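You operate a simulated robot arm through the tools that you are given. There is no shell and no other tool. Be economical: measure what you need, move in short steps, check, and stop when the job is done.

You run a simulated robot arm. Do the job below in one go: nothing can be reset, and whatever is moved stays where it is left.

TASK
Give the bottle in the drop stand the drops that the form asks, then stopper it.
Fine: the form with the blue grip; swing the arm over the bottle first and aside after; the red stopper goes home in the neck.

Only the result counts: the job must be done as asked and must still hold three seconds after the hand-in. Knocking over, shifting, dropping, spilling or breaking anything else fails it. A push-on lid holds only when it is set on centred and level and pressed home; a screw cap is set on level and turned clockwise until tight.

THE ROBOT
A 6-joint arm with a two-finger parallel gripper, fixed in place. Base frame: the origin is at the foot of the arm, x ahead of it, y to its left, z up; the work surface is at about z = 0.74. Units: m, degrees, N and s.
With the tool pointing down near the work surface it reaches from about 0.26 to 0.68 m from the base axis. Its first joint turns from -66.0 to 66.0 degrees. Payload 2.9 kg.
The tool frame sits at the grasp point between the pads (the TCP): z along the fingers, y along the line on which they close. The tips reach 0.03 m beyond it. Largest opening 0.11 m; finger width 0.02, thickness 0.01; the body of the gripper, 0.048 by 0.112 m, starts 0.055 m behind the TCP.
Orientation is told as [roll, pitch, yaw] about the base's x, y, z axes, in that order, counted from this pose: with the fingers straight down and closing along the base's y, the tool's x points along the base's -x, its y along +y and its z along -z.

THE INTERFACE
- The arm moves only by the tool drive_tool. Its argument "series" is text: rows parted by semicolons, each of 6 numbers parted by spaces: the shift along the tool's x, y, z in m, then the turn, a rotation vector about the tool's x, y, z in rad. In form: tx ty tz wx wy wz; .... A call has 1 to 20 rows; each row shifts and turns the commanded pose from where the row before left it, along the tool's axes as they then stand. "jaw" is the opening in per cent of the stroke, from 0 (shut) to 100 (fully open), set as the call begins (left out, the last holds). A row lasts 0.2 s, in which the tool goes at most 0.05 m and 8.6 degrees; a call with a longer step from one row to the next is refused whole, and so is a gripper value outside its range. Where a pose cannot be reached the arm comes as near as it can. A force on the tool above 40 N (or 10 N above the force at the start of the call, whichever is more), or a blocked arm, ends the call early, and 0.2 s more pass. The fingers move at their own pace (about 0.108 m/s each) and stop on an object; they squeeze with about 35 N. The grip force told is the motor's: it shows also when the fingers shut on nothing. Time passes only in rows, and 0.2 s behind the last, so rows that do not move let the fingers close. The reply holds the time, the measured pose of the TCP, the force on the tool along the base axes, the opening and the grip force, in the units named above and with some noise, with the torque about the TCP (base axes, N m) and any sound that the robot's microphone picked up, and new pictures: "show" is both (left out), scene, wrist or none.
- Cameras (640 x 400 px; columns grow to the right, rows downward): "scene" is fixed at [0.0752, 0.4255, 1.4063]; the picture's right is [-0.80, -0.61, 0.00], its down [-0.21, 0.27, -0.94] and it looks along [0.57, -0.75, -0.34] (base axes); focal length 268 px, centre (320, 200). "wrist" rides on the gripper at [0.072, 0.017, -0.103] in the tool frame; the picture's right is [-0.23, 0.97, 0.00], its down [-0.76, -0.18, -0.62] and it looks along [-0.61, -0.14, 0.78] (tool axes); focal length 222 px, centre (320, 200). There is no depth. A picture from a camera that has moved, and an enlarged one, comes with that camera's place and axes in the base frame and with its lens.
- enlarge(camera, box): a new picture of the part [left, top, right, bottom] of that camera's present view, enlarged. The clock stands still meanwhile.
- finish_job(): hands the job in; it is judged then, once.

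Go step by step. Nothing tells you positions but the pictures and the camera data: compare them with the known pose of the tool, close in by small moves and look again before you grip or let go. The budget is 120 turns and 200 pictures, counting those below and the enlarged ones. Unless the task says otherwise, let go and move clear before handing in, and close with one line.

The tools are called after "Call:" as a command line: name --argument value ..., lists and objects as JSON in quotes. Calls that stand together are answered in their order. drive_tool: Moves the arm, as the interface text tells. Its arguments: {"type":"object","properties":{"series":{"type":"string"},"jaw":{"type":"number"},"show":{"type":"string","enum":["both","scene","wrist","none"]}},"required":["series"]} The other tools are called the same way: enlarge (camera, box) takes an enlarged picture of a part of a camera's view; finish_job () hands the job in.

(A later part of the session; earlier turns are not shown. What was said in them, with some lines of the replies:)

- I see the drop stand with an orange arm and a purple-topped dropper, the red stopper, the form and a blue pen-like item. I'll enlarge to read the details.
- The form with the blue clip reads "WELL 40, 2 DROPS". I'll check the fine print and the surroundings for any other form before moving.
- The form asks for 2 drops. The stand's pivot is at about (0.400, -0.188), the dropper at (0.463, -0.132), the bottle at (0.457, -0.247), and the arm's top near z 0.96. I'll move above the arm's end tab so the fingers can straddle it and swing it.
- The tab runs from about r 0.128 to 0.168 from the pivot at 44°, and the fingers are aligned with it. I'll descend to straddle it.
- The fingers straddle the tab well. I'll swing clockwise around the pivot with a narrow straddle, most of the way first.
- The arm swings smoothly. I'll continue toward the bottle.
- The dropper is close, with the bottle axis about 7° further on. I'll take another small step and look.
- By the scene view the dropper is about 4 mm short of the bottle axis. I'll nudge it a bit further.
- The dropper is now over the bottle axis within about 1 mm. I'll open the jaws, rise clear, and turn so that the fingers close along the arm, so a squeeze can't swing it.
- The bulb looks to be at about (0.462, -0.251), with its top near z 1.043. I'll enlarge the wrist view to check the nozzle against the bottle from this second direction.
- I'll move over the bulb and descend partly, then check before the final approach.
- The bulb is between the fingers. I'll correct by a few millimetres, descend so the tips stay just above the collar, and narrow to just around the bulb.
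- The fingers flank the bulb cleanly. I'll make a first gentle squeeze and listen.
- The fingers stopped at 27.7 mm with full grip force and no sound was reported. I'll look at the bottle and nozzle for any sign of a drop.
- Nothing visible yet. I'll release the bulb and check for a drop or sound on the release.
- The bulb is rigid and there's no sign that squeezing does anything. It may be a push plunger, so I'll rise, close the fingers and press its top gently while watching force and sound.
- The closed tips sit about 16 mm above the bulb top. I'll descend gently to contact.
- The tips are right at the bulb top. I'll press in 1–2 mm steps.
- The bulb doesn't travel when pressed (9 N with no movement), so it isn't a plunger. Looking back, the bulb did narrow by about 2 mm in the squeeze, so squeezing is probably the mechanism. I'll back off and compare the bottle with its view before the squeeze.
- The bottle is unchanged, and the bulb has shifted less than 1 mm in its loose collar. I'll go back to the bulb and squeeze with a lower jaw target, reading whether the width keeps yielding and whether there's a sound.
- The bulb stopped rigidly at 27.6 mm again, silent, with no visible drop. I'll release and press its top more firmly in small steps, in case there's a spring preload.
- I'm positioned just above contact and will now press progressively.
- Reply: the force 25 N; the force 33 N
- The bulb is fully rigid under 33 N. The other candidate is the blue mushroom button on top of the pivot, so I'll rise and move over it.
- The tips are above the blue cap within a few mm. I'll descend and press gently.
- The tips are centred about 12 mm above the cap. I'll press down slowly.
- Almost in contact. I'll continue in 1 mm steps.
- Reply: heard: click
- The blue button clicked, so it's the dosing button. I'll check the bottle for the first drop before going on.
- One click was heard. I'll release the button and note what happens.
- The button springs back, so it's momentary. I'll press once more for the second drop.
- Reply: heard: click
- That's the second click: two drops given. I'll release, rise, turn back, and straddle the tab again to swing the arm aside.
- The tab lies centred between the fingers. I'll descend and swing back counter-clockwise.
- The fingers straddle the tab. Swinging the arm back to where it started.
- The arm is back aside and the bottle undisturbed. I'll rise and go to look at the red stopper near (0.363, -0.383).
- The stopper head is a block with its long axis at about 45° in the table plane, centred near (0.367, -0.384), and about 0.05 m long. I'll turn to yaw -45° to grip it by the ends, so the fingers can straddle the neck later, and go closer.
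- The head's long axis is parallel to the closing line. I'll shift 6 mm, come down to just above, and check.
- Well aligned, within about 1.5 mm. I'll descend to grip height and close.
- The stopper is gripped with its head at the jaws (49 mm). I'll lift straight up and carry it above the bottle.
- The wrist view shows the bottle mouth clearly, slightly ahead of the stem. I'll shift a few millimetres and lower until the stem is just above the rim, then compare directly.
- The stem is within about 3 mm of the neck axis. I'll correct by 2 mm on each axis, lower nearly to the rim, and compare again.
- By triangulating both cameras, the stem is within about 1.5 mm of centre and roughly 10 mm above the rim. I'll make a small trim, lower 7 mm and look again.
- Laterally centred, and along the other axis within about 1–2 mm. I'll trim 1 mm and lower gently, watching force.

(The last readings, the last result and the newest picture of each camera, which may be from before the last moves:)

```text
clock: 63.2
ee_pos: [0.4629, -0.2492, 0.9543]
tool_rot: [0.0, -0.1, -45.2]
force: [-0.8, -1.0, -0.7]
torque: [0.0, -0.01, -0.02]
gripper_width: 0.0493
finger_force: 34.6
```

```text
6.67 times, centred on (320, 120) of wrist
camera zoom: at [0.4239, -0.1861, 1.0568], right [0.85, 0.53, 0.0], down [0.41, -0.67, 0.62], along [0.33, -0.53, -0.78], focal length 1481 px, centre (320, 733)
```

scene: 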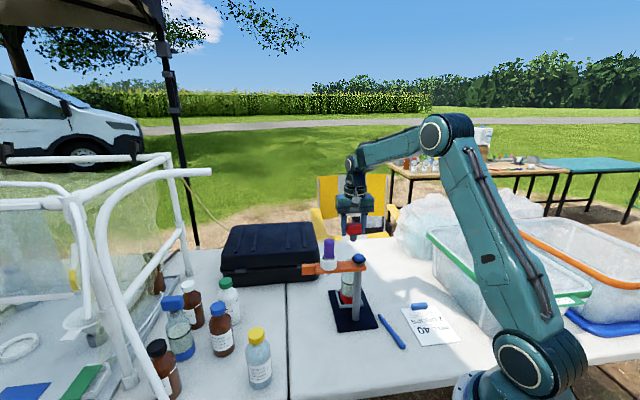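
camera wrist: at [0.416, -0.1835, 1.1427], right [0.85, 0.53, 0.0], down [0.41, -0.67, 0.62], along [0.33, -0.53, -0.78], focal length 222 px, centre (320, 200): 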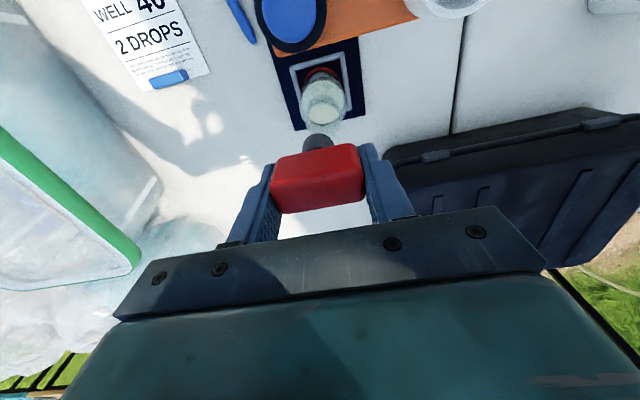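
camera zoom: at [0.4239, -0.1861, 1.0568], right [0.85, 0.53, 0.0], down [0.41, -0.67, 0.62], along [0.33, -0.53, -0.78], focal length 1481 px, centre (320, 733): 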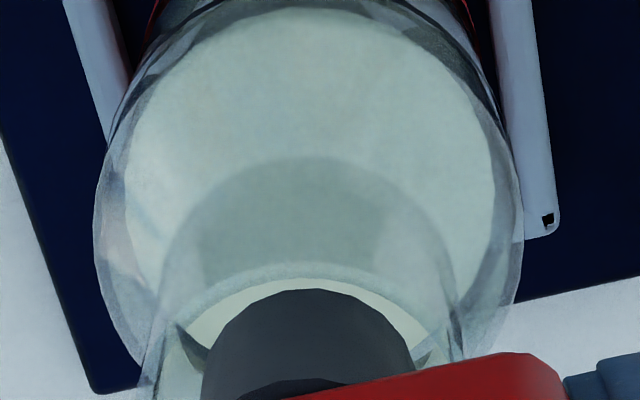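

No contact force yet and the stem looks inside the bore outline. I'll continue down slowly.

Call:
drive_tool --series "0 0.0003 0.002 0 0 0;0 0 0.002 0 0 0;0 0 0 0 0 0" --show "none"

Call:
enlarge --camera "wrist" --box '[270, 80, 370, 155]'

Call:
drive_tool --series "0 0 0.002 0 0 0;0 0 0.001 0 0 0;0 0 0 0 0 0" --show "none"

Call:
enlarge --camera "scene" --box '[325, 235, 385, 275]'

Call:
enlarge --camera "wrist" --box '[270, 80, 370, 155]'

```text
clock: 64.0
ee_pos: [0.4631, -0.2489, 0.951]
tool_rot: [0.0, 0.0, -45.1]
force: [0.0, -1.0, -0.3]
torque: [0.0, -0.03, 0.0]
gripper_width: 0.049
finger_force: 34.8
```

```text
5.33 times, centred on (320, 118) of wrist
camera zoom: at [0.423, -0.1864, 1.0525], right [0.85, 0.53, 0.0], down [0.41, -0.67, 0.62], along [0.33, -0.53, -0.78], focal length 1185 px, centre (320, 640)
```

zoom: 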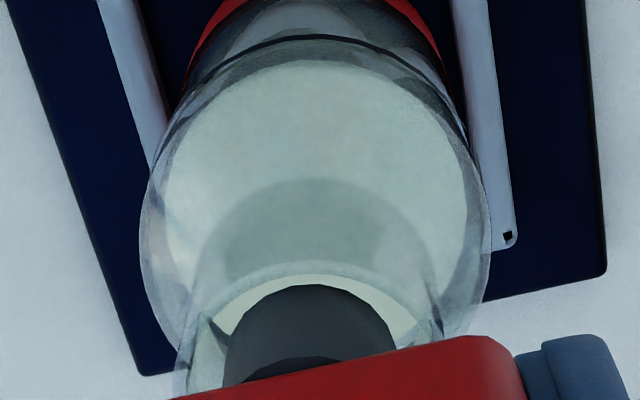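

```text
clock: 64.8
ee_pos: [0.4636, -0.2494, 0.9455]
tool_rot: [-0.1, 0.0, -45.1]
force: [0.5, 0.5, -0.7]
torque: [-0.02, -0.01, -0.01]
gripper_width: 0.0491
finger_force: 35.0
```

```text
10.00 times, centred on (355, 255) of scene
camera zoom: at [0.0752, 0.4255, 1.4063], right [-0.8, -0.61, 0.0], down [-0.21, 0.27, -0.94], along [0.57, -0.75, -0.34], focal length 2681 px, centre (-30, -350)
```

zoom: 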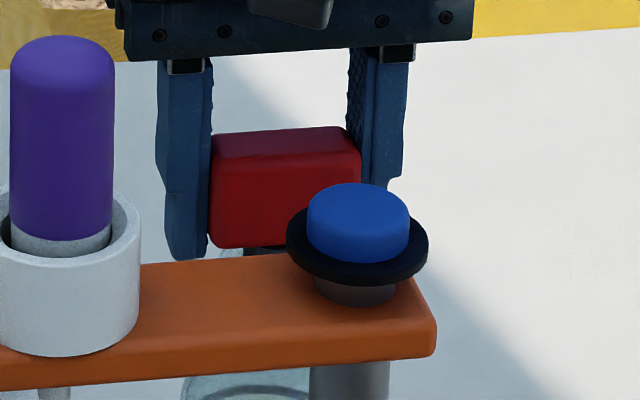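

```text
5.33 times, centred on (320, 118) of wrist
camera zoom: at [0.4232, -0.1867, 1.0482], right [0.85, 0.53, 0.0], down [0.41, -0.67, 0.62], along [0.33, -0.53, -0.78], focal length 1185 px, centre (320, 640)
```

zoom: 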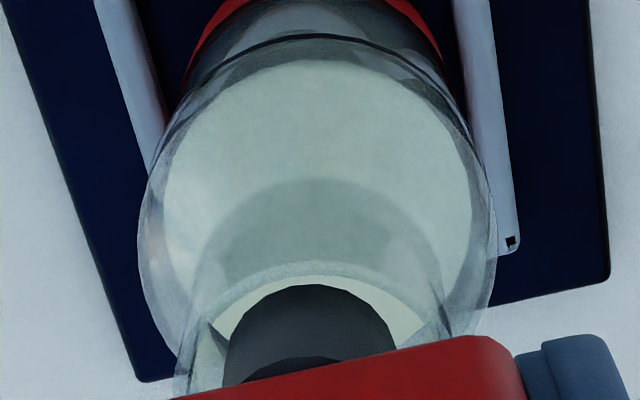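

Still free of contact. I'll continue down in small steps until it seats.

Call:
drive_tool --series "0 0 0.002 0 0 0;0 0 0.001 0 0 0;0 0 0 0 0 0" --show "none"

Call:
drive_tool --series "0 0 0.002 0 0 0;0 0 0.001 0 0 0;0 0 0 0 0 0" --show "none"

Call:
enlarge --camera "wrist" --box '[270, 80, 370, 155]'

```text
clock: 65.6
ee_pos: [0.4622, -0.25, 0.9432]
tool_rot: [0.0, 0.1, -45.1]
force: [0.1, -0.2, 0.2]
torque: [-0.03, -0.01, -0.01]
gripper_width: 0.049
finger_force: 34.8
```

```text
clock: 66.4
ee_pos: [0.4628, -0.25, 0.9402]
tool_rot: [0.1, -0.1, -45.1]
force: [0.6, -0.2, 0.1]
torque: [-0.04, -0.05, 0.0]
gripper_width: 0.0491
finger_force: 34.8
```

```text
5.33 times, centred on (320, 118) of wrist
camera zoom: at [0.4226, -0.1864, 1.0428], right [0.85, 0.53, 0.0], down [0.41, -0.67, 0.62], along [0.33, -0.53, -0.78], focal length 1185 px, centre (320, 640)
```

zoom: 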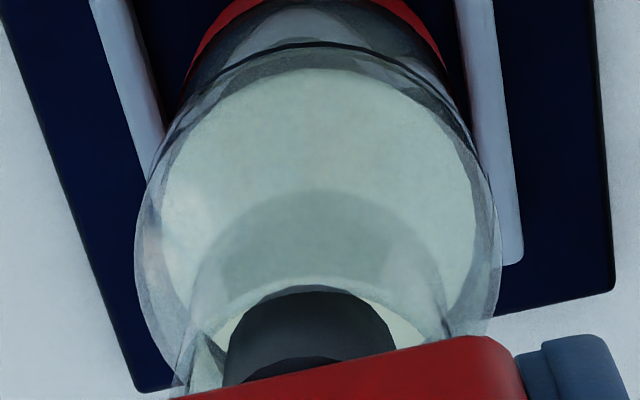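

By the geometry, the head's underside is about 5 mm above the rim and the stem is inside the neck. I'll continue down to contact.

Call:
drive_tool --series "0 0 0.002 0 0 0;0 0 0.001 0 0 0;0 0 0 0 0 0" --show "none"

Call:
drive_tool --series "0 0 0.001 0 0 0;0 0 0.001 0 0 0;0 0 0 0 0 0" --show "none"

Call:
enlarge --camera "scene" --box '[325, 235, 385, 275]'

```text
clock: 67.2
ee_pos: [0.4642, -0.2504, 0.9382]
tool_rot: [0.0, -0.1, -45.1]
force: [0.3, -0.6, -0.2]
torque: [-0.01, -0.01, -0.02]
gripper_width: 0.0488
finger_force: 35.9
```

```text
clock: 68.0
ee_pos: [0.4628, -0.2506, 0.9375]
tool_rot: [0.0, 0.0, -45.1]
force: [0.7, -0.8, -0.5]
torque: [-0.03, -0.03, 0.04]
gripper_width: 0.049
finger_force: 35.0
```

```text
10.00 times, centred on (355, 255) of scene
camera zoom: at [0.0752, 0.4255, 1.4063], right [-0.8, -0.61, 0.0], down [-0.21, 0.27, -0.94], along [0.57, -0.75, -0.34], focal length 2681 px, centre (-30, -350)
```

zoom: 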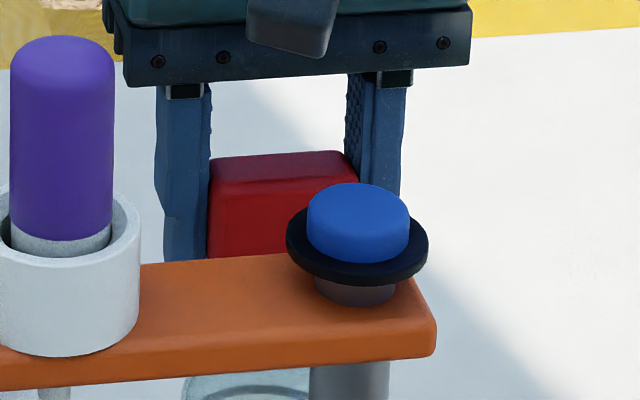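

Call:
drive_tool --series "0 0 0.001 0 0 0;0 0 0.001 0 0 0;0 0 0 0 0 0" --show "none"

Call:
drive_tool --series "0 0 0.001 0 0 0;0 0 0.001 0 0 0;0 0 0 0 0 0" --show "none"

Call:
enlarge --camera "wrist" --box '[240, 60, 400, 180]'

```text
clock: 68.8
ee_pos: [0.4641, -0.2499, 0.9348]
tool_rot: [0.0, 0.0, -45.2]
force: [0.3, -0.7, 0.5]
torque: [-0.03, -0.01, -0.01]
gripper_width: 0.0488
finger_force: 35.3
```

```text
clock: 69.6
ee_pos: [0.4631, -0.2492, 0.9319]
tool_rot: [0.1, -0.1, -45.2]
force: [1.2, -2.1, 7.6]
torque: [-0.08, 0.02, 0.03]
gripper_width: 0.0488
finger_force: 35.0
```

```text
3.33 times, centred on (320, 120) of wrist
camera zoom: at [0.4238, -0.1869, 1.0349], right [0.85, 0.53, 0.0], down [0.41, -0.66, 0.63], along [0.33, -0.53, -0.78], focal length 740 px, centre (320, 467)
```

zoom: 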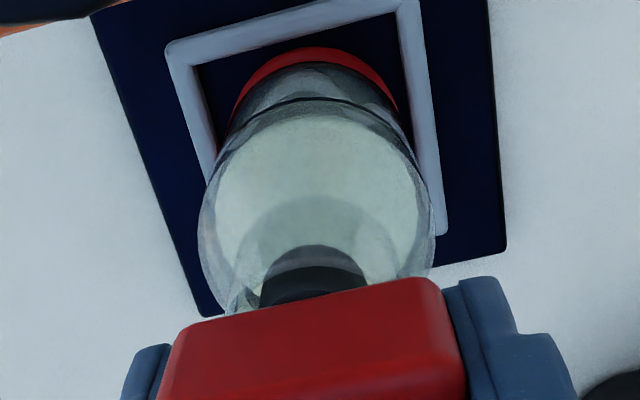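

Contact at 7.6 N, with the stem visibly inside the neck. I'll press further in small steps to seat it.

Call:
drive_tool --series "0 0 0.001 0 0 0;0 0 0.001 0 0 0;0 0 0 0 0 0" --show "none"

Call:
drive_tool --series "0 0 0.001 0 0 0;0 0 0.001 0 0 0;0 0 0 0 0 0" --show "none"

Call:
enlarge --camera "wrist" --box '[240, 60, 400, 180]'

```text
clock: 70.4
ee_pos: [0.463, -0.2506, 0.9319]
tool_rot: [0.1, -0.4, -45.3]
force: [0.0, -5.4, 30.5]
torque: [-0.14, 0.07, -0.01]
gripper_width: 0.0491
finger_force: 34.9
```

```text
clock: 71.2
ee_pos: [0.4643, -0.2504, 0.9306]
tool_rot: [0.1, -0.4, -45.1]
force: [0.3, -6.7, 32.3]
torque: [-0.17, 0.13, 0.02]
gripper_width: 0.0491
finger_force: 35.4
```

```text
3.33 times, centred on (320, 120) of wrist
camera zoom: at [0.4236, -0.1868, 1.0329], right [0.85, 0.53, 0.0], down [0.41, -0.66, 0.63], along [0.33, -0.53, -0.78], focal length 740 px, centre (320, 467)
```

zoom: 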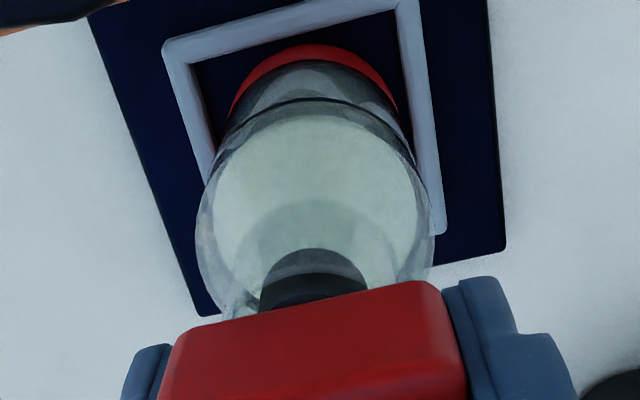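

The force rose stiffly to 32 N, which fits the head meeting the rim. I'll unload slightly, open the fingers, rise, and inspect.

Call:
drive_tool --series "0 0 -0.0015 0 0 0;0 0 -0.001 0 0 0" --show "none"

Call:
drive_tool --series "0 0 0 0 0 0;0 0 0 0 0 0;0 0 -0.02 0 0 0;0 0 -0.03 0 0 0;0 0 -0.03 0 0 0;0 0 0 0 0 0" --jaw 62

Call:
enlarge --camera "scene" --box '[325, 235, 385, 275]'

Call:
enlarge --camera "wrist" --box '[260, 40, 400, 150]'

```text
clock: 71.8
ee_pos: [0.4632, -0.2495, 0.9307]
tool_rot: [0.1, -0.1, -45.1]
force: [1.8, -3.3, 18.1]
torque: [-0.1, -0.05, 0.0]
gripper_width: 0.0488
finger_force: 34.8
```

```text
clock: 73.2
ee_pos: [0.4655, -0.2493, 1.0114]
tool_rot: [0.0, 0.1, -45.1]
force: [-0.3, 0.8, 0.3]
torque: [0.01, -0.02, 0.02]
gripper_width: 0.0681
finger_force: 0.0
camera wrist: at [0.4265, -0.1863, 1.1134], right [0.85, 0.53, 0.0], down [0.41, -0.66, 0.62], along [0.33, -0.53, -0.78], focal length 222 px, centre (320, 200)
```

scene: 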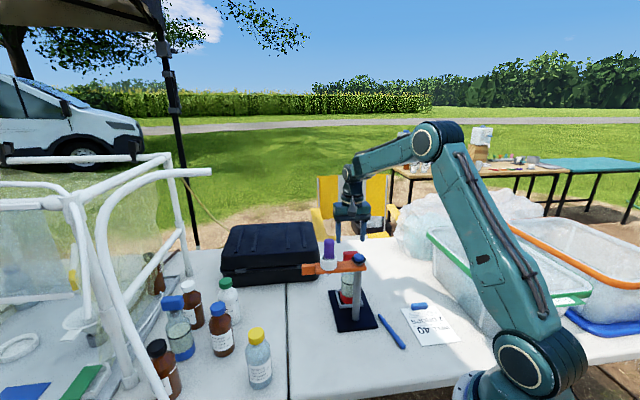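
wrist: 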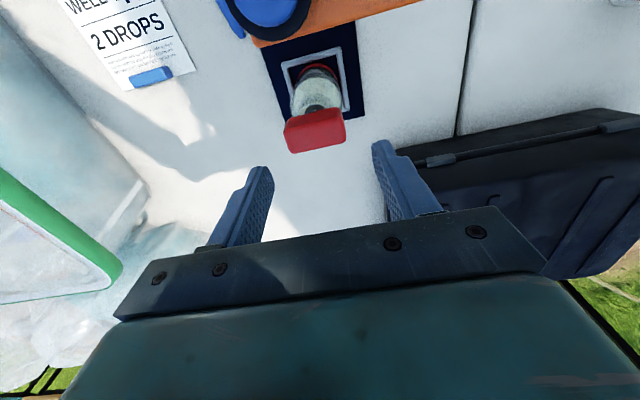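

```text
10.00 times, centred on (355, 255) of scene
camera zoom: at [0.0752, 0.4255, 1.4063], right [-0.8, -0.61, 0.0], down [-0.21, 0.27, -0.94], along [0.57, -0.75, -0.34], focal length 2681 px, centre (-30, -350)
```

zoom: 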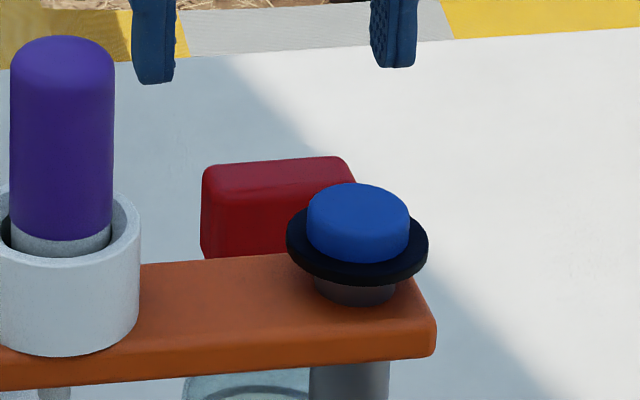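

```text
3.64 times, centred on (330, 95) of wrist
camera zoom: at [0.4265, -0.1863, 1.1134], right [0.85, 0.53, 0.0], down [0.41, -0.66, 0.62], along [0.33, -0.53, -0.78], focal length 808 px, centre (284, 582)
```

zoom: 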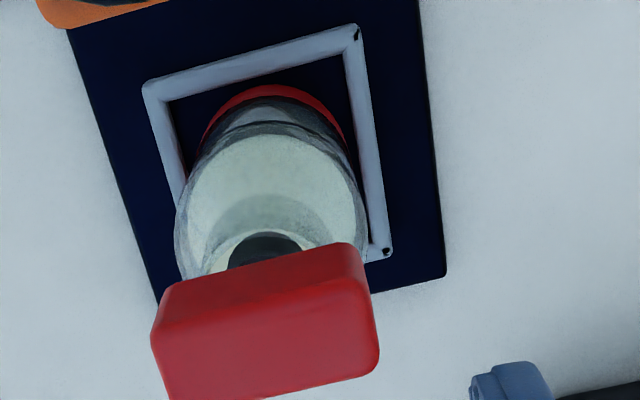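

The stopper stands level in the neck. To make sure it's home, I'll close the fingers and press down on the centre of its head.

Call:
drive_tool --series "0 0 0 0 0 0;0 0 0 0 0 0;0 0 0 0 0 0;0 0 0.02 0 0 0;0 0 0.013 0 0 0;0 0 0 0 0 0" --jaw 0 --show "none"

Call:
enlarge --camera "scene" --box '[325, 235, 385, 275]'

Call:
enlarge --camera "wrist" --box '[240, 60, 400, 180]'

```text
clock: 74.6
ee_pos: [0.4647, -0.2479, 0.9766]
tool_rot: [0.0, 0.0, -45.2]
force: [0.3, 0.1, 0.1]
torque: [0.01, -0.01, 0.02]
gripper_width: 0.0
finger_force: 35.0
```

```text
10.00 times, centred on (355, 255) of scene
camera zoom: at [0.0752, 0.4255, 1.4063], right [-0.8, -0.61, 0.0], down [-0.21, 0.27, -0.94], along [0.57, -0.75, -0.34], focal length 2681 px, centre (-30, -350)
```

zoom: 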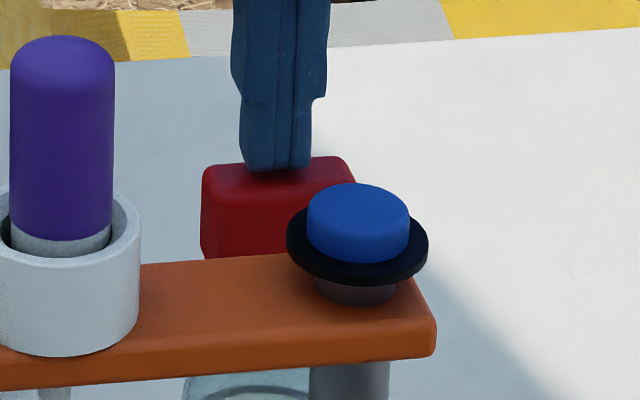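

```text
3.33 times, centred on (320, 120) of wrist
camera zoom: at [0.4244, -0.1862, 1.0793], right [0.85, 0.53, 0.0], down [0.41, -0.67, 0.62], along [0.33, -0.53, -0.78], focal length 740 px, centre (320, 467)
```

zoom: 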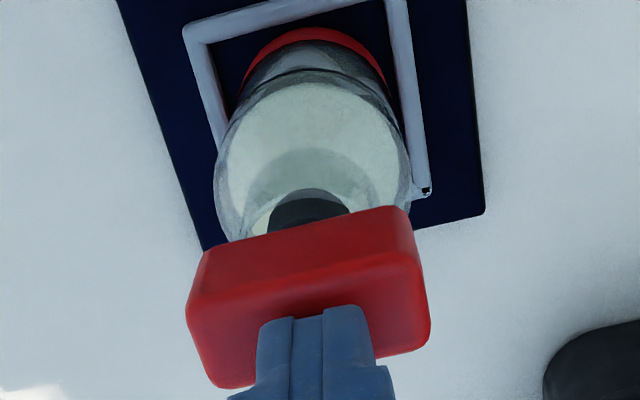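

The closed fingers are over the head's centre. Pressing down step by step.

Call:
drive_tool --series "0 0 0.003 0 0 0;0 0 0.002 0 0 0;0 0 0.001 0 0 0" --show "none"

Call:
drive_tool --series "0 0 0.001 0 0 0;0 0 0.001 0 0 0;0 0 0 0 0 0" --show "none"

Call:
drive_tool --series "0 0 0.001 0 0 0;0 0 0.001 0 0 0;0 0 0 0 0 0" --show "none"

```text
clock: 75.4
ee_pos: [0.4647, -0.2509, 0.974]
tool_rot: [0.2, -0.5, -45.2]
force: [-0.7, 3.1, 36.1]
torque: [0.2, 0.21, -0.04]
gripper_width: 0.0002
finger_force: 35.4
```

```text
clock: 76.0
ee_pos: [0.4656, -0.2499, 0.9738]
tool_rot: [0.4, -0.7, -45.1]
force: [-0.9, 0.7, 7.8]
torque: [0.13, 0.07, -0.01]
gripper_width: 0.0
finger_force: 34.4
stopped in row 3: the force on the tool passed its limit at 47 N (the readings are from after the stop); the commanded pose is now the measured one
```

```text
clock: 76.8
ee_pos: [0.4657, -0.2509, 0.9743]
tool_rot: [0.2, -0.9, -45.0]
force: [-2.9, 4.7, 33.8]
torque: [0.32, 0.3, -0.04]
gripper_width: 0.0
finger_force: 35.2
```

It's rigid even at 47 N, with the head top near z 0.944. I can't yet tell by geometry whether there's a small gap under the head, so I'll take a tilted, nearly horizontal wrist view from the open side.

Call:
drive_tool --series "0 0 -0.01 0 0 0;0 0 -0.04 0 0 0;0 0 -0.04 0 0 0;0 0 0 0 0 -0.1358;0 0 0 0 0 -0.1358;0 0 0 0 0 -0.1358;0 0 0 0 0 -0.1358;0 0 0 0 0 -0.1358;0 0 0 0 0 -0.1358;0 0 0 0 0 -0.1358;0 0 0 0 0 -0.1358;0 0 0 0 0 -0.1358;0.038 0.001 0 0 0 0;0.038 0.001 0 0 0 0;0.038 0.001 0 0 0 0;0.038 0.001 0 0 0 0;0 0 0 0 0 0" --jaw 0 --show "none"

Call:
drive_tool --series "0 0 0 0 -0.131 0;0 0 0 0 -0.131 0;0 0 0 0 -0.131 0;0 0 0 0 -0.131 0;0 0 0 0 -0.131 0;0 0 0 0 -0.131 0;0 0 0 0 0 0;0 0 0 0 0 0" --jaw 100

```text
clock: 80.4
ee_pos: [0.3259, -0.3097, 1.0595]
tool_rot: [-0.5, -0.4, 25.0]
force: [-0.3, 0.0, -0.4]
torque: [0.02, -0.04, -0.01]
gripper_width: 0.0
finger_force: 35.2
```

```text
clock: 82.2
ee_pos: [0.3594, -0.2921, 1.0585]
tool_rot: [-0.7, -45.5, 25.4]
force: [0.6, 0.4, -0.6]
torque: [0.03, -0.02, 0.01]
gripper_width: 0.1099
finger_force: 0.1
out of reach, approached as far as the arm can: row 5, 6
camera wrist: at [0.2392, -0.3292, 1.0787], right [-0.27, 0.95, 0.15], down [0.15, -0.12, 0.98], along [0.95, 0.28, -0.12], focal length 222 px, centre (320, 200)
```

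scene: 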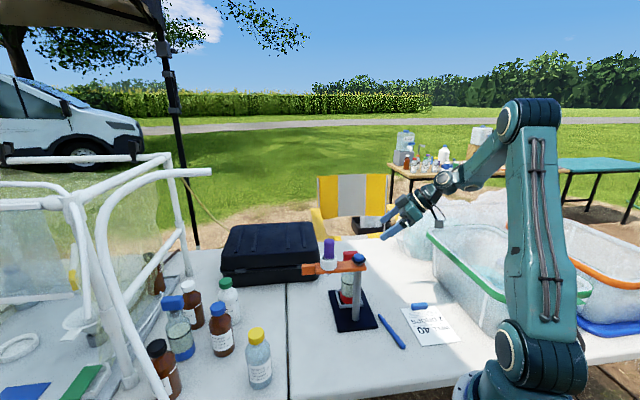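
wrist: 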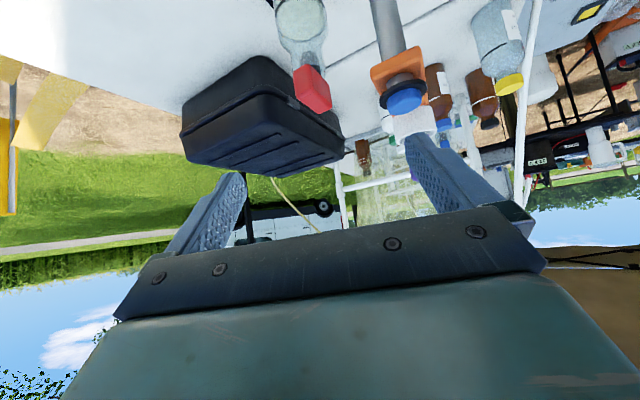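

Call:
enlarge --camera "wrist" --box '[260, 0, 380, 120]'

```text
3.33 times, centred on (320, 60) of wrist
camera zoom: at [0.2392, -0.3292, 1.0787], right [-0.27, 0.95, 0.15], down [0.15, -0.12, 0.98], along [0.95, 0.28, -0.12], focal length 740 px, centre (320, 667)
```

zoom: 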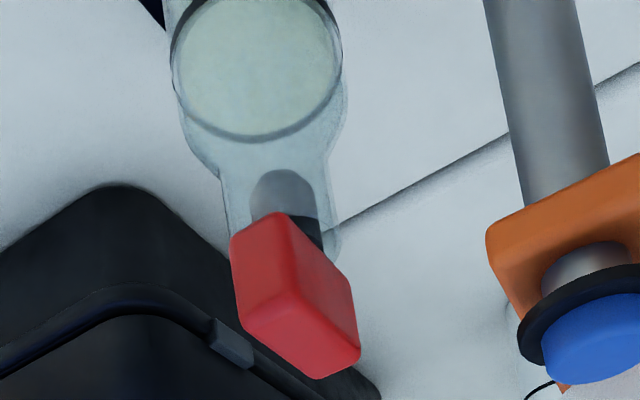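

The head's lower corner projects at about z 0.914, which matches the rim height. I'll enlarge more to confirm there's no gap.

Call:
enlarge --camera "wrist" --box '[290, 40, 338, 84]'

```text
9.09 times, centred on (314, 62) of wrist
camera zoom: at [0.2392, -0.3292, 1.0787], right [-0.27, 0.95, 0.15], down [0.15, -0.12, 0.98], along [0.95, 0.28, -0.12], focal length 2019 px, centre (374, 1454)
```

zoom: 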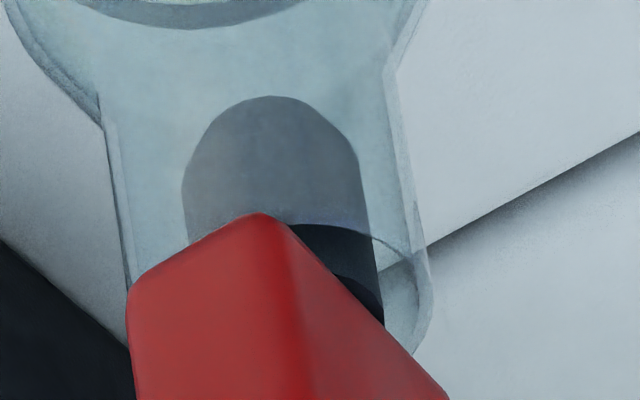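

The close-up shows the stem fully in the neck, the head's lower edge crossing the rim outline where a seated head should, and everything level. The stem looks about 2 mm off the neck axis toward the post, so I'll go back, re-grip the head, centre it and press once more to be safe.

Call:
drive_tool --series "0 0 0 0 0.131 0;0 0 0 0 0.131 0;0 0 0 0 0.131 0;0 0 0 0 0.131 0;0 0 0 0 0.131 0;0 0 0 0 0.131 0;0 0 0 0 0 0" --jaw 62 --show "none"

```text
clock: 83.8
ee_pos: [0.3599, -0.2906, 1.0579]
tool_rot: [-0.5, -0.2, 25.0]
force: [0.5, -1.0, 0.0]
torque: [0.0, 0.02, 0.02]
gripper_width: 0.0679
finger_force: 0.0
```

Call:
drive_tool --series "-0.037 -0.0022 0 0 0 0;-0.037 -0.0022 0 0 0 0;-0.037 -0.0021 0 0 0 0;0 0 0 0 0 0.1358;0 0 0 0 0 0.1358;0 0 0 0 0 0.1358;0 0 0 0 0 0.1358;0 0 0 0 0 0.1358;0 0 0 0 0 0.1358;0 0 0 0 0 0.1358;0 0 0 0 0 0.1358;0 0 0 0 0 0.1358;0 0 0 -0.0037 0.0087 0;0 0 0 0 0 0" --show "none"

Call:
enlarge --camera "wrist" --box '[240, 40, 400, 160]'

Call:
enlarge --camera "scene" --box '[325, 235, 385, 275]'

```text
clock: 86.8
ee_pos: [0.4628, -0.2512, 1.0591]
tool_rot: [0.3, -0.2, -45.2]
force: [-0.6, -1.2, 0.0]
torque: [-0.03, -0.02, 0.04]
gripper_width: 0.0683
finger_force: 0.1
```

```text
3.33 times, centred on (320, 100) of wrist
camera zoom: at [0.4226, -0.1878, 1.1613], right [0.85, 0.53, 0.01], down [0.41, -0.67, 0.62], along [0.33, -0.53, -0.78], focal length 740 px, centre (320, 533)
```

zoom: 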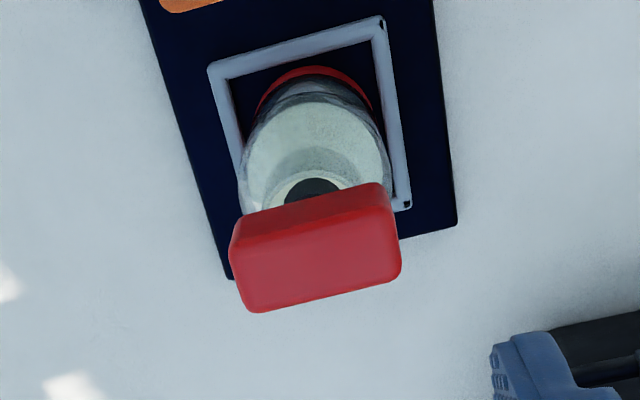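

```text
10.00 times, centred on (355, 255) of scene
camera zoom: at [0.0752, 0.4255, 1.4063], right [-0.8, -0.61, 0.0], down [-0.21, 0.27, -0.94], along [0.57, -0.75, -0.34], focal length 2681 px, centre (-30, -350)
```

zoom: 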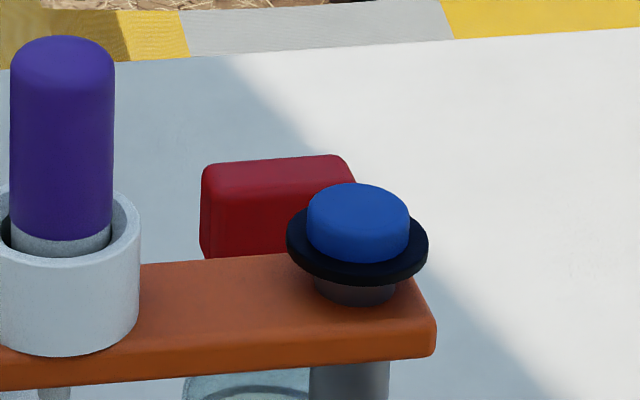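

The stopper is level. I'll descend, grip the head, shift it 2 mm toward the axis and press.

Call:
drive_tool --series "0.002 0 0.03 0.005 0 0;0 0 0.03 0 0 0;0 0 0.03 0 0 0;0 0 0.02 0 0 0;0 0 0.013 0 0 0;0 0 0 0 0 0" --show "none"

Call:
drive_tool --series "0 0 0 0 0 0;0 0 0 0 0 0" --jaw 20 --show "none"

Call:
drive_tool --series "-0.001 0 0 0 0 0;-0.001 0 0 0 0 0;0 0 0 0 0 0" --show "none"

Call:
enlarge --camera "wrist" --box '[240, 60, 400, 180]'

```text
clock: 88.2
ee_pos: [0.4616, -0.2474, 0.9343]
tool_rot: [0.1, -0.2, -45.1]
force: [0.2, 0.1, -0.2]
torque: [0.01, 0.02, 0.01]
gripper_width: 0.0683
finger_force: 0.1
```

```text
clock: 88.8
ee_pos: [0.4624, -0.2483, 0.9345]
tool_rot: [0.1, -0.1, -45.1]
force: [-0.3, 0.4, 0.7]
torque: [0.0, 0.0, -0.01]
gripper_width: 0.0489
finger_force: 34.8
```

```text
clock: 89.6
ee_pos: [0.4637, -0.2496, 0.9361]
tool_rot: [0.0, -0.2, -45.2]
force: [0.1, 0.1, -0.4]
torque: [0.01, 0.0, 0.03]
gripper_width: 0.0489
finger_force: 35.2
```

```text
3.33 times, centred on (320, 120) of wrist
camera zoom: at [0.4238, -0.1868, 1.0379], right [0.85, 0.53, 0.0], down [0.41, -0.67, 0.62], along [0.33, -0.53, -0.78], focal length 740 px, centre (320, 467)
```

zoom: 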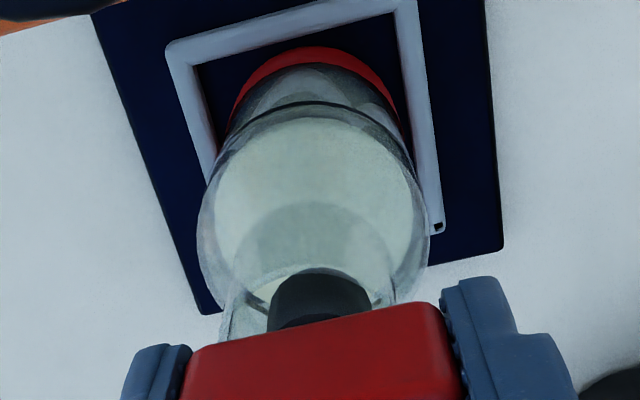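

The stopper moved freely without side force. I'll trim 1 mm sideways to centre it and press down.

Call:
drive_tool --series "0 -0.0012 0 0 0 0;0 0 0.001 0 0 0;0 0 0.001 0 0 0;0 0 0 0 0 0" --show "none"

Call:
drive_tool --series "0 0 0.001 0 0 0;0 0 0.001 0 0 0;0 0 0 0 0 0" --show "none"

Call:
drive_tool --series "0 0 0.001 0 0 0;0 0 0.001 0 0 0;0 0 0 0 0 0" --show "none"

Call:
enlarge --camera "wrist" --box '[240, 60, 400, 180]'

```text
clock: 90.6
ee_pos: [0.4626, -0.2506, 0.9345]
tool_rot: [0.2, -0.1, -45.2]
force: [0.2, 1.7, 13.5]
torque: [0.07, 0.0, -0.01]
gripper_width: 0.0489
finger_force: 35.1
```

```text
clock: 91.4
ee_pos: [0.4627, -0.2508, 0.9337]
tool_rot: [0.3, -0.3, -45.1]
force: [-0.9, 3.2, 28.5]
torque: [0.13, -0.01, -0.03]
gripper_width: 0.0491
finger_force: 34.9
```

```text
clock: 92.2
ee_pos: [0.463, -0.2519, 0.9334]
tool_rot: [0.2, -0.5, -45.1]
force: [0.5, 0.7, 31.2]
torque: [-0.04, -0.01, 0.02]
gripper_width: 0.0492
finger_force: 34.5
```

```text
3.33 times, centred on (320, 120) of wrist
camera zoom: at [0.4222, -0.1887, 1.0349], right [0.85, 0.53, 0.01], down [0.41, -0.66, 0.63], along [0.33, -0.53, -0.78], focal length 740 px, centre (320, 467)
```

zoom: 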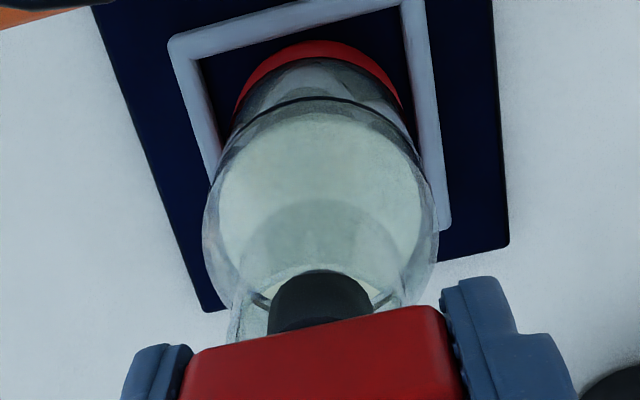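

Pressed with 31 N, no side load, and the geometry fits a fully inserted stem centred in the neck. I'll unload, release, rise and check.

Call:
drive_tool --series "0 0 -0.001 0 0 0;0 0 -0.001 0 0 0;0 0 -0.001 0 0 0" --show "none"

Call:
drive_tool --series "0 0 0 0 0 0;0 0 0 0 0 0;0 0 -0.02 0 0 0;0 0 -0.03 0 0 0;0 0 -0.03 0 0 0;0 0 0 0 0 0" --jaw 62 --show "none"

Call:
enlarge --camera "scene" --box '[325, 235, 385, 275]'

Call:
enlarge --camera "wrist" --box '[260, 40, 400, 150]'

```text
clock: 93.0
ee_pos: [0.4628, -0.2516, 0.934]
tool_rot: [0.2, -0.1, -45.1]
force: [3.7, -1.2, 19.5]
torque: [-0.14, -0.2, 0.0]
gripper_width: 0.0487
finger_force: 35.3
```

```text
clock: 94.4
ee_pos: [0.4631, -0.2509, 1.0132]
tool_rot: [0.0, -0.1, -45.0]
force: [0.2, 0.0, -0.5]
torque: [0.0, 0.02, 0.0]
gripper_width: 0.0683
finger_force: 0.2
```

```text
10.00 times, centred on (355, 255) of scene
camera zoom: at [0.0752, 0.4255, 1.4063], right [-0.8, -0.61, 0.0], down [-0.21, 0.27, -0.94], along [0.57, -0.75, -0.34], focal length 2681 px, centre (-30, -350)
```

zoom: 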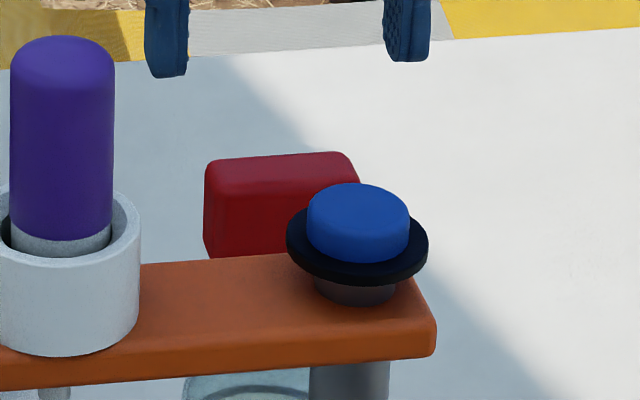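

```text
3.64 times, centred on (330, 95) of wrist
camera zoom: at [0.4224, -0.1881, 1.1161], right [0.85, 0.53, 0.0], down [0.41, -0.67, 0.62], along [0.33, -0.53, -0.78], focal length 808 px, centre (284, 582)
```

zoom: 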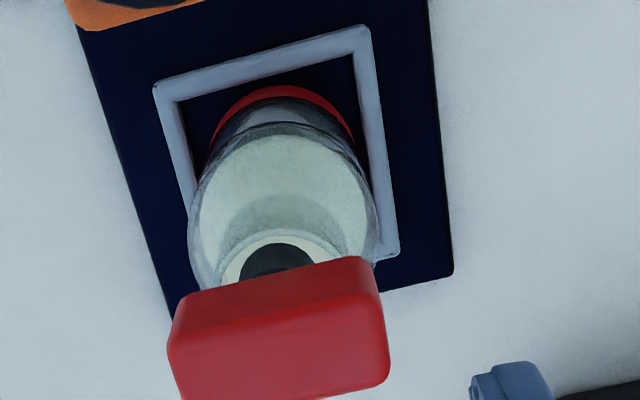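

The stopper sits level and nearly on axis. I'll take one more low side view to be certain it's home before handing in.

Call:
drive_tool --series "0 0 -0.04 0 0 0;0 0 -0.01 0 0 -0.1358;0 0 0 0 0 -0.1358;0 0 0 0 0 -0.1358;0 0 0 0 0 -0.1358;0 0 0 0 0 -0.1358;0 0 0 0 0 -0.1358;0 0 0 0 0 -0.1358;0 0 0 0 0 -0.1358;0 0 0 0 0 -0.1358;0.038 0.001 0 0 0 0;0.038 0.001 0 0 0 0;0.03 0.001 0 0 0 0;0 0 0 0 -0.131 0;0 0 0 0 -0.131 0;0 0 0 0 -0.131 0;0 0 0 0 -0.131 0;0 0 0 0 -0.131 0;0 0 0 0 -0.131 0;0 0 0 0 0 0" --show "wrist"

```text
clock: 98.6
ee_pos: [0.3661, -0.293, 1.0629]
tool_rot: [-0.1, -45.3, 25.0]
force: [0.2, 0.1, -0.2]
torque: [0.0, 0.0, 0.01]
gripper_width: 0.0679
finger_force: 0.0
camera wrist: at [0.245, -0.3309, 1.0831], right [-0.27, 0.95, 0.16], down [0.16, -0.12, 0.98], along [0.95, 0.29, -0.12], focal length 222 px, centre (320, 200)
```

wrist: 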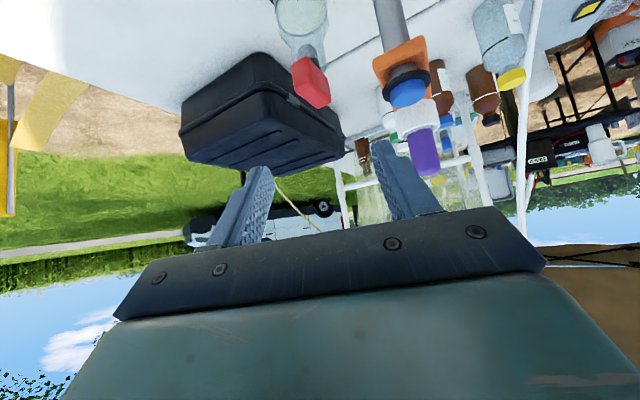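

Call:
drive_tool --series "0.0212 0 0.0212 0 0 0;0.0212 0 0.0212 0 0 0;0.005 0 0.005 0 0 0;0 0 0 0 0 0" --show "none"

Call:
enlarge --camera "wrist" --box '[260, 20, 380, 140]'

```text
clock: 99.6
ee_pos: [0.3648, -0.2925, 0.9959]
tool_rot: [-0.1, -45.2, 25.0]
force: [-0.2, -0.2, 0.1]
torque: [0.01, 0.03, 0.02]
gripper_width: 0.0681
finger_force: 0.1
```

```text
3.33 times, centred on (320, 80) of wrist
camera zoom: at [0.2442, -0.3297, 1.0165], right [-0.27, 0.95, 0.16], down [0.16, -0.12, 0.98], along [0.95, 0.29, -0.12], focal length 740 px, centre (320, 600)
```

zoom: 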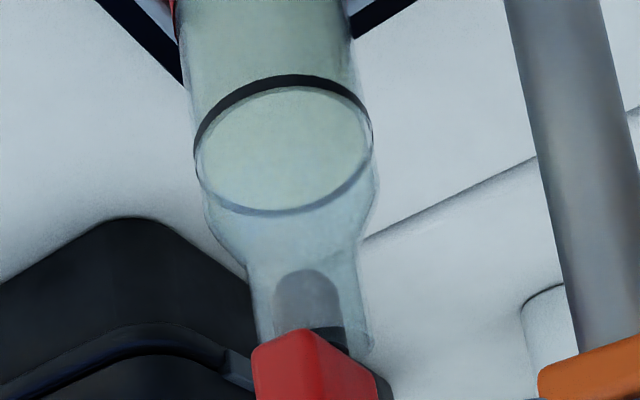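

Call:
enlarge --camera "wrist" --box '[295, 88, 355, 138]'

```text
8.00 times, centred on (325, 113) of wrist
camera zoom: at [0.2442, -0.3297, 1.0165], right [-0.27, 0.95, 0.16], down [0.16, -0.12, 0.98], along [0.95, 0.29, -0.12], focal length 1777 px, centre (280, 896)
```

zoom: 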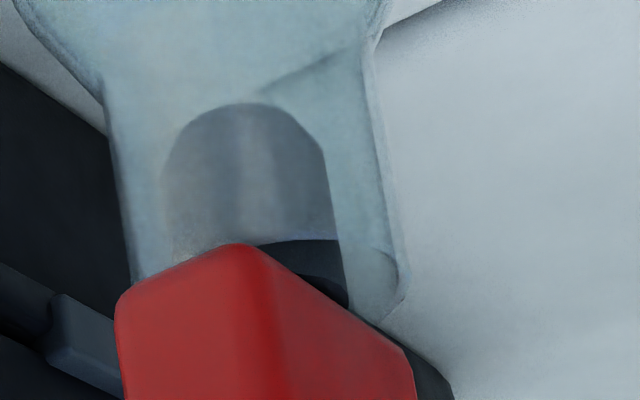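

From the side the stem is fully in (about 24 mm), centred within 1 mm and level, and the arm stands aside. I'll move the gripper up and clear, then take a last look.

Call:
drive_tool --series "-0.0212 0 -0.0212 0 0 0;-0.0212 0 -0.0212 0 0 0;-0.0212 0 -0.0212 0 0 0;0 0 0 0 0.131 0;0 0 0 0 0.131 0;0 0 0 0 0.131 0;0 0 0 0 0.131 0;0 0 0 0 0.131 0;0 0 0 0 0.131 0;0 0 -0.04 0 0 0;0 0 -0.04 0 0 0;0 0 0 0 0 0" --show "scene"

Call:
enlarge --camera "scene" --box '[290, 220, 440, 330]'

```text
clock: 102.2
ee_pos: [0.3654, -0.2917, 1.1672]
tool_rot: [0.0, -0.1, 24.9]
force: [-0.9, -0.1, 0.1]
torque: [-0.01, -0.05, -0.02]
gripper_width: 0.0683
finger_force: 0.0
```

scene: 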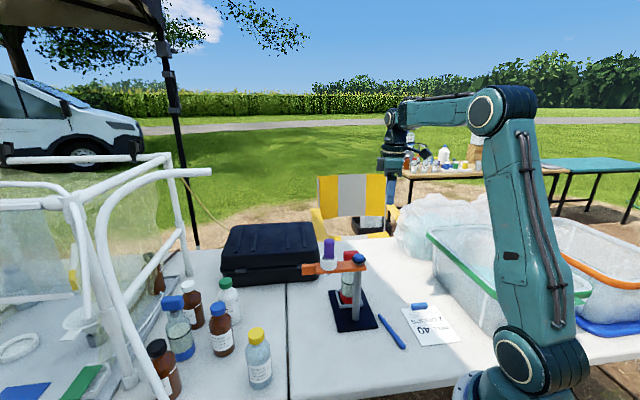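

```text
3.64 times, centred on (365, 275) of scene
camera zoom: at [0.0752, 0.4255, 1.4063], right [-0.8, -0.61, 0.0], down [-0.21, 0.27, -0.94], along [0.57, -0.75, -0.34], focal length 975 px, centre (156, -73)
```

zoom: 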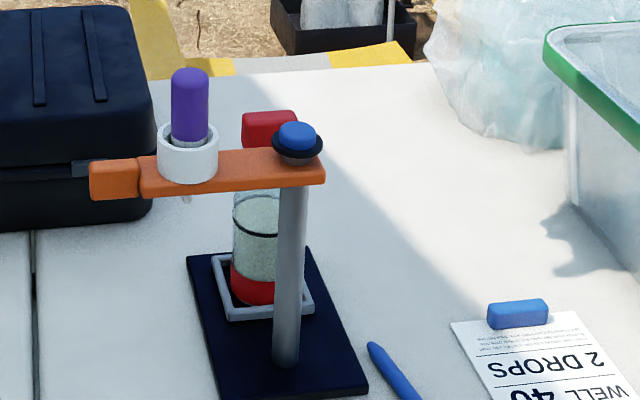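

Everything stands as it should: the arm is aside, the stopper is in the neck, and nothing else has moved. Handing in.

Call:
finish_job

```text
The job is handed in.
```

I swung the arm over the bottle and pressed the dosing button twice for the two drops on the form. I heard two clicks but saw no drops fall. I then swung the arm aside and pressed the red stopper into the neck, where it looks level and seated.
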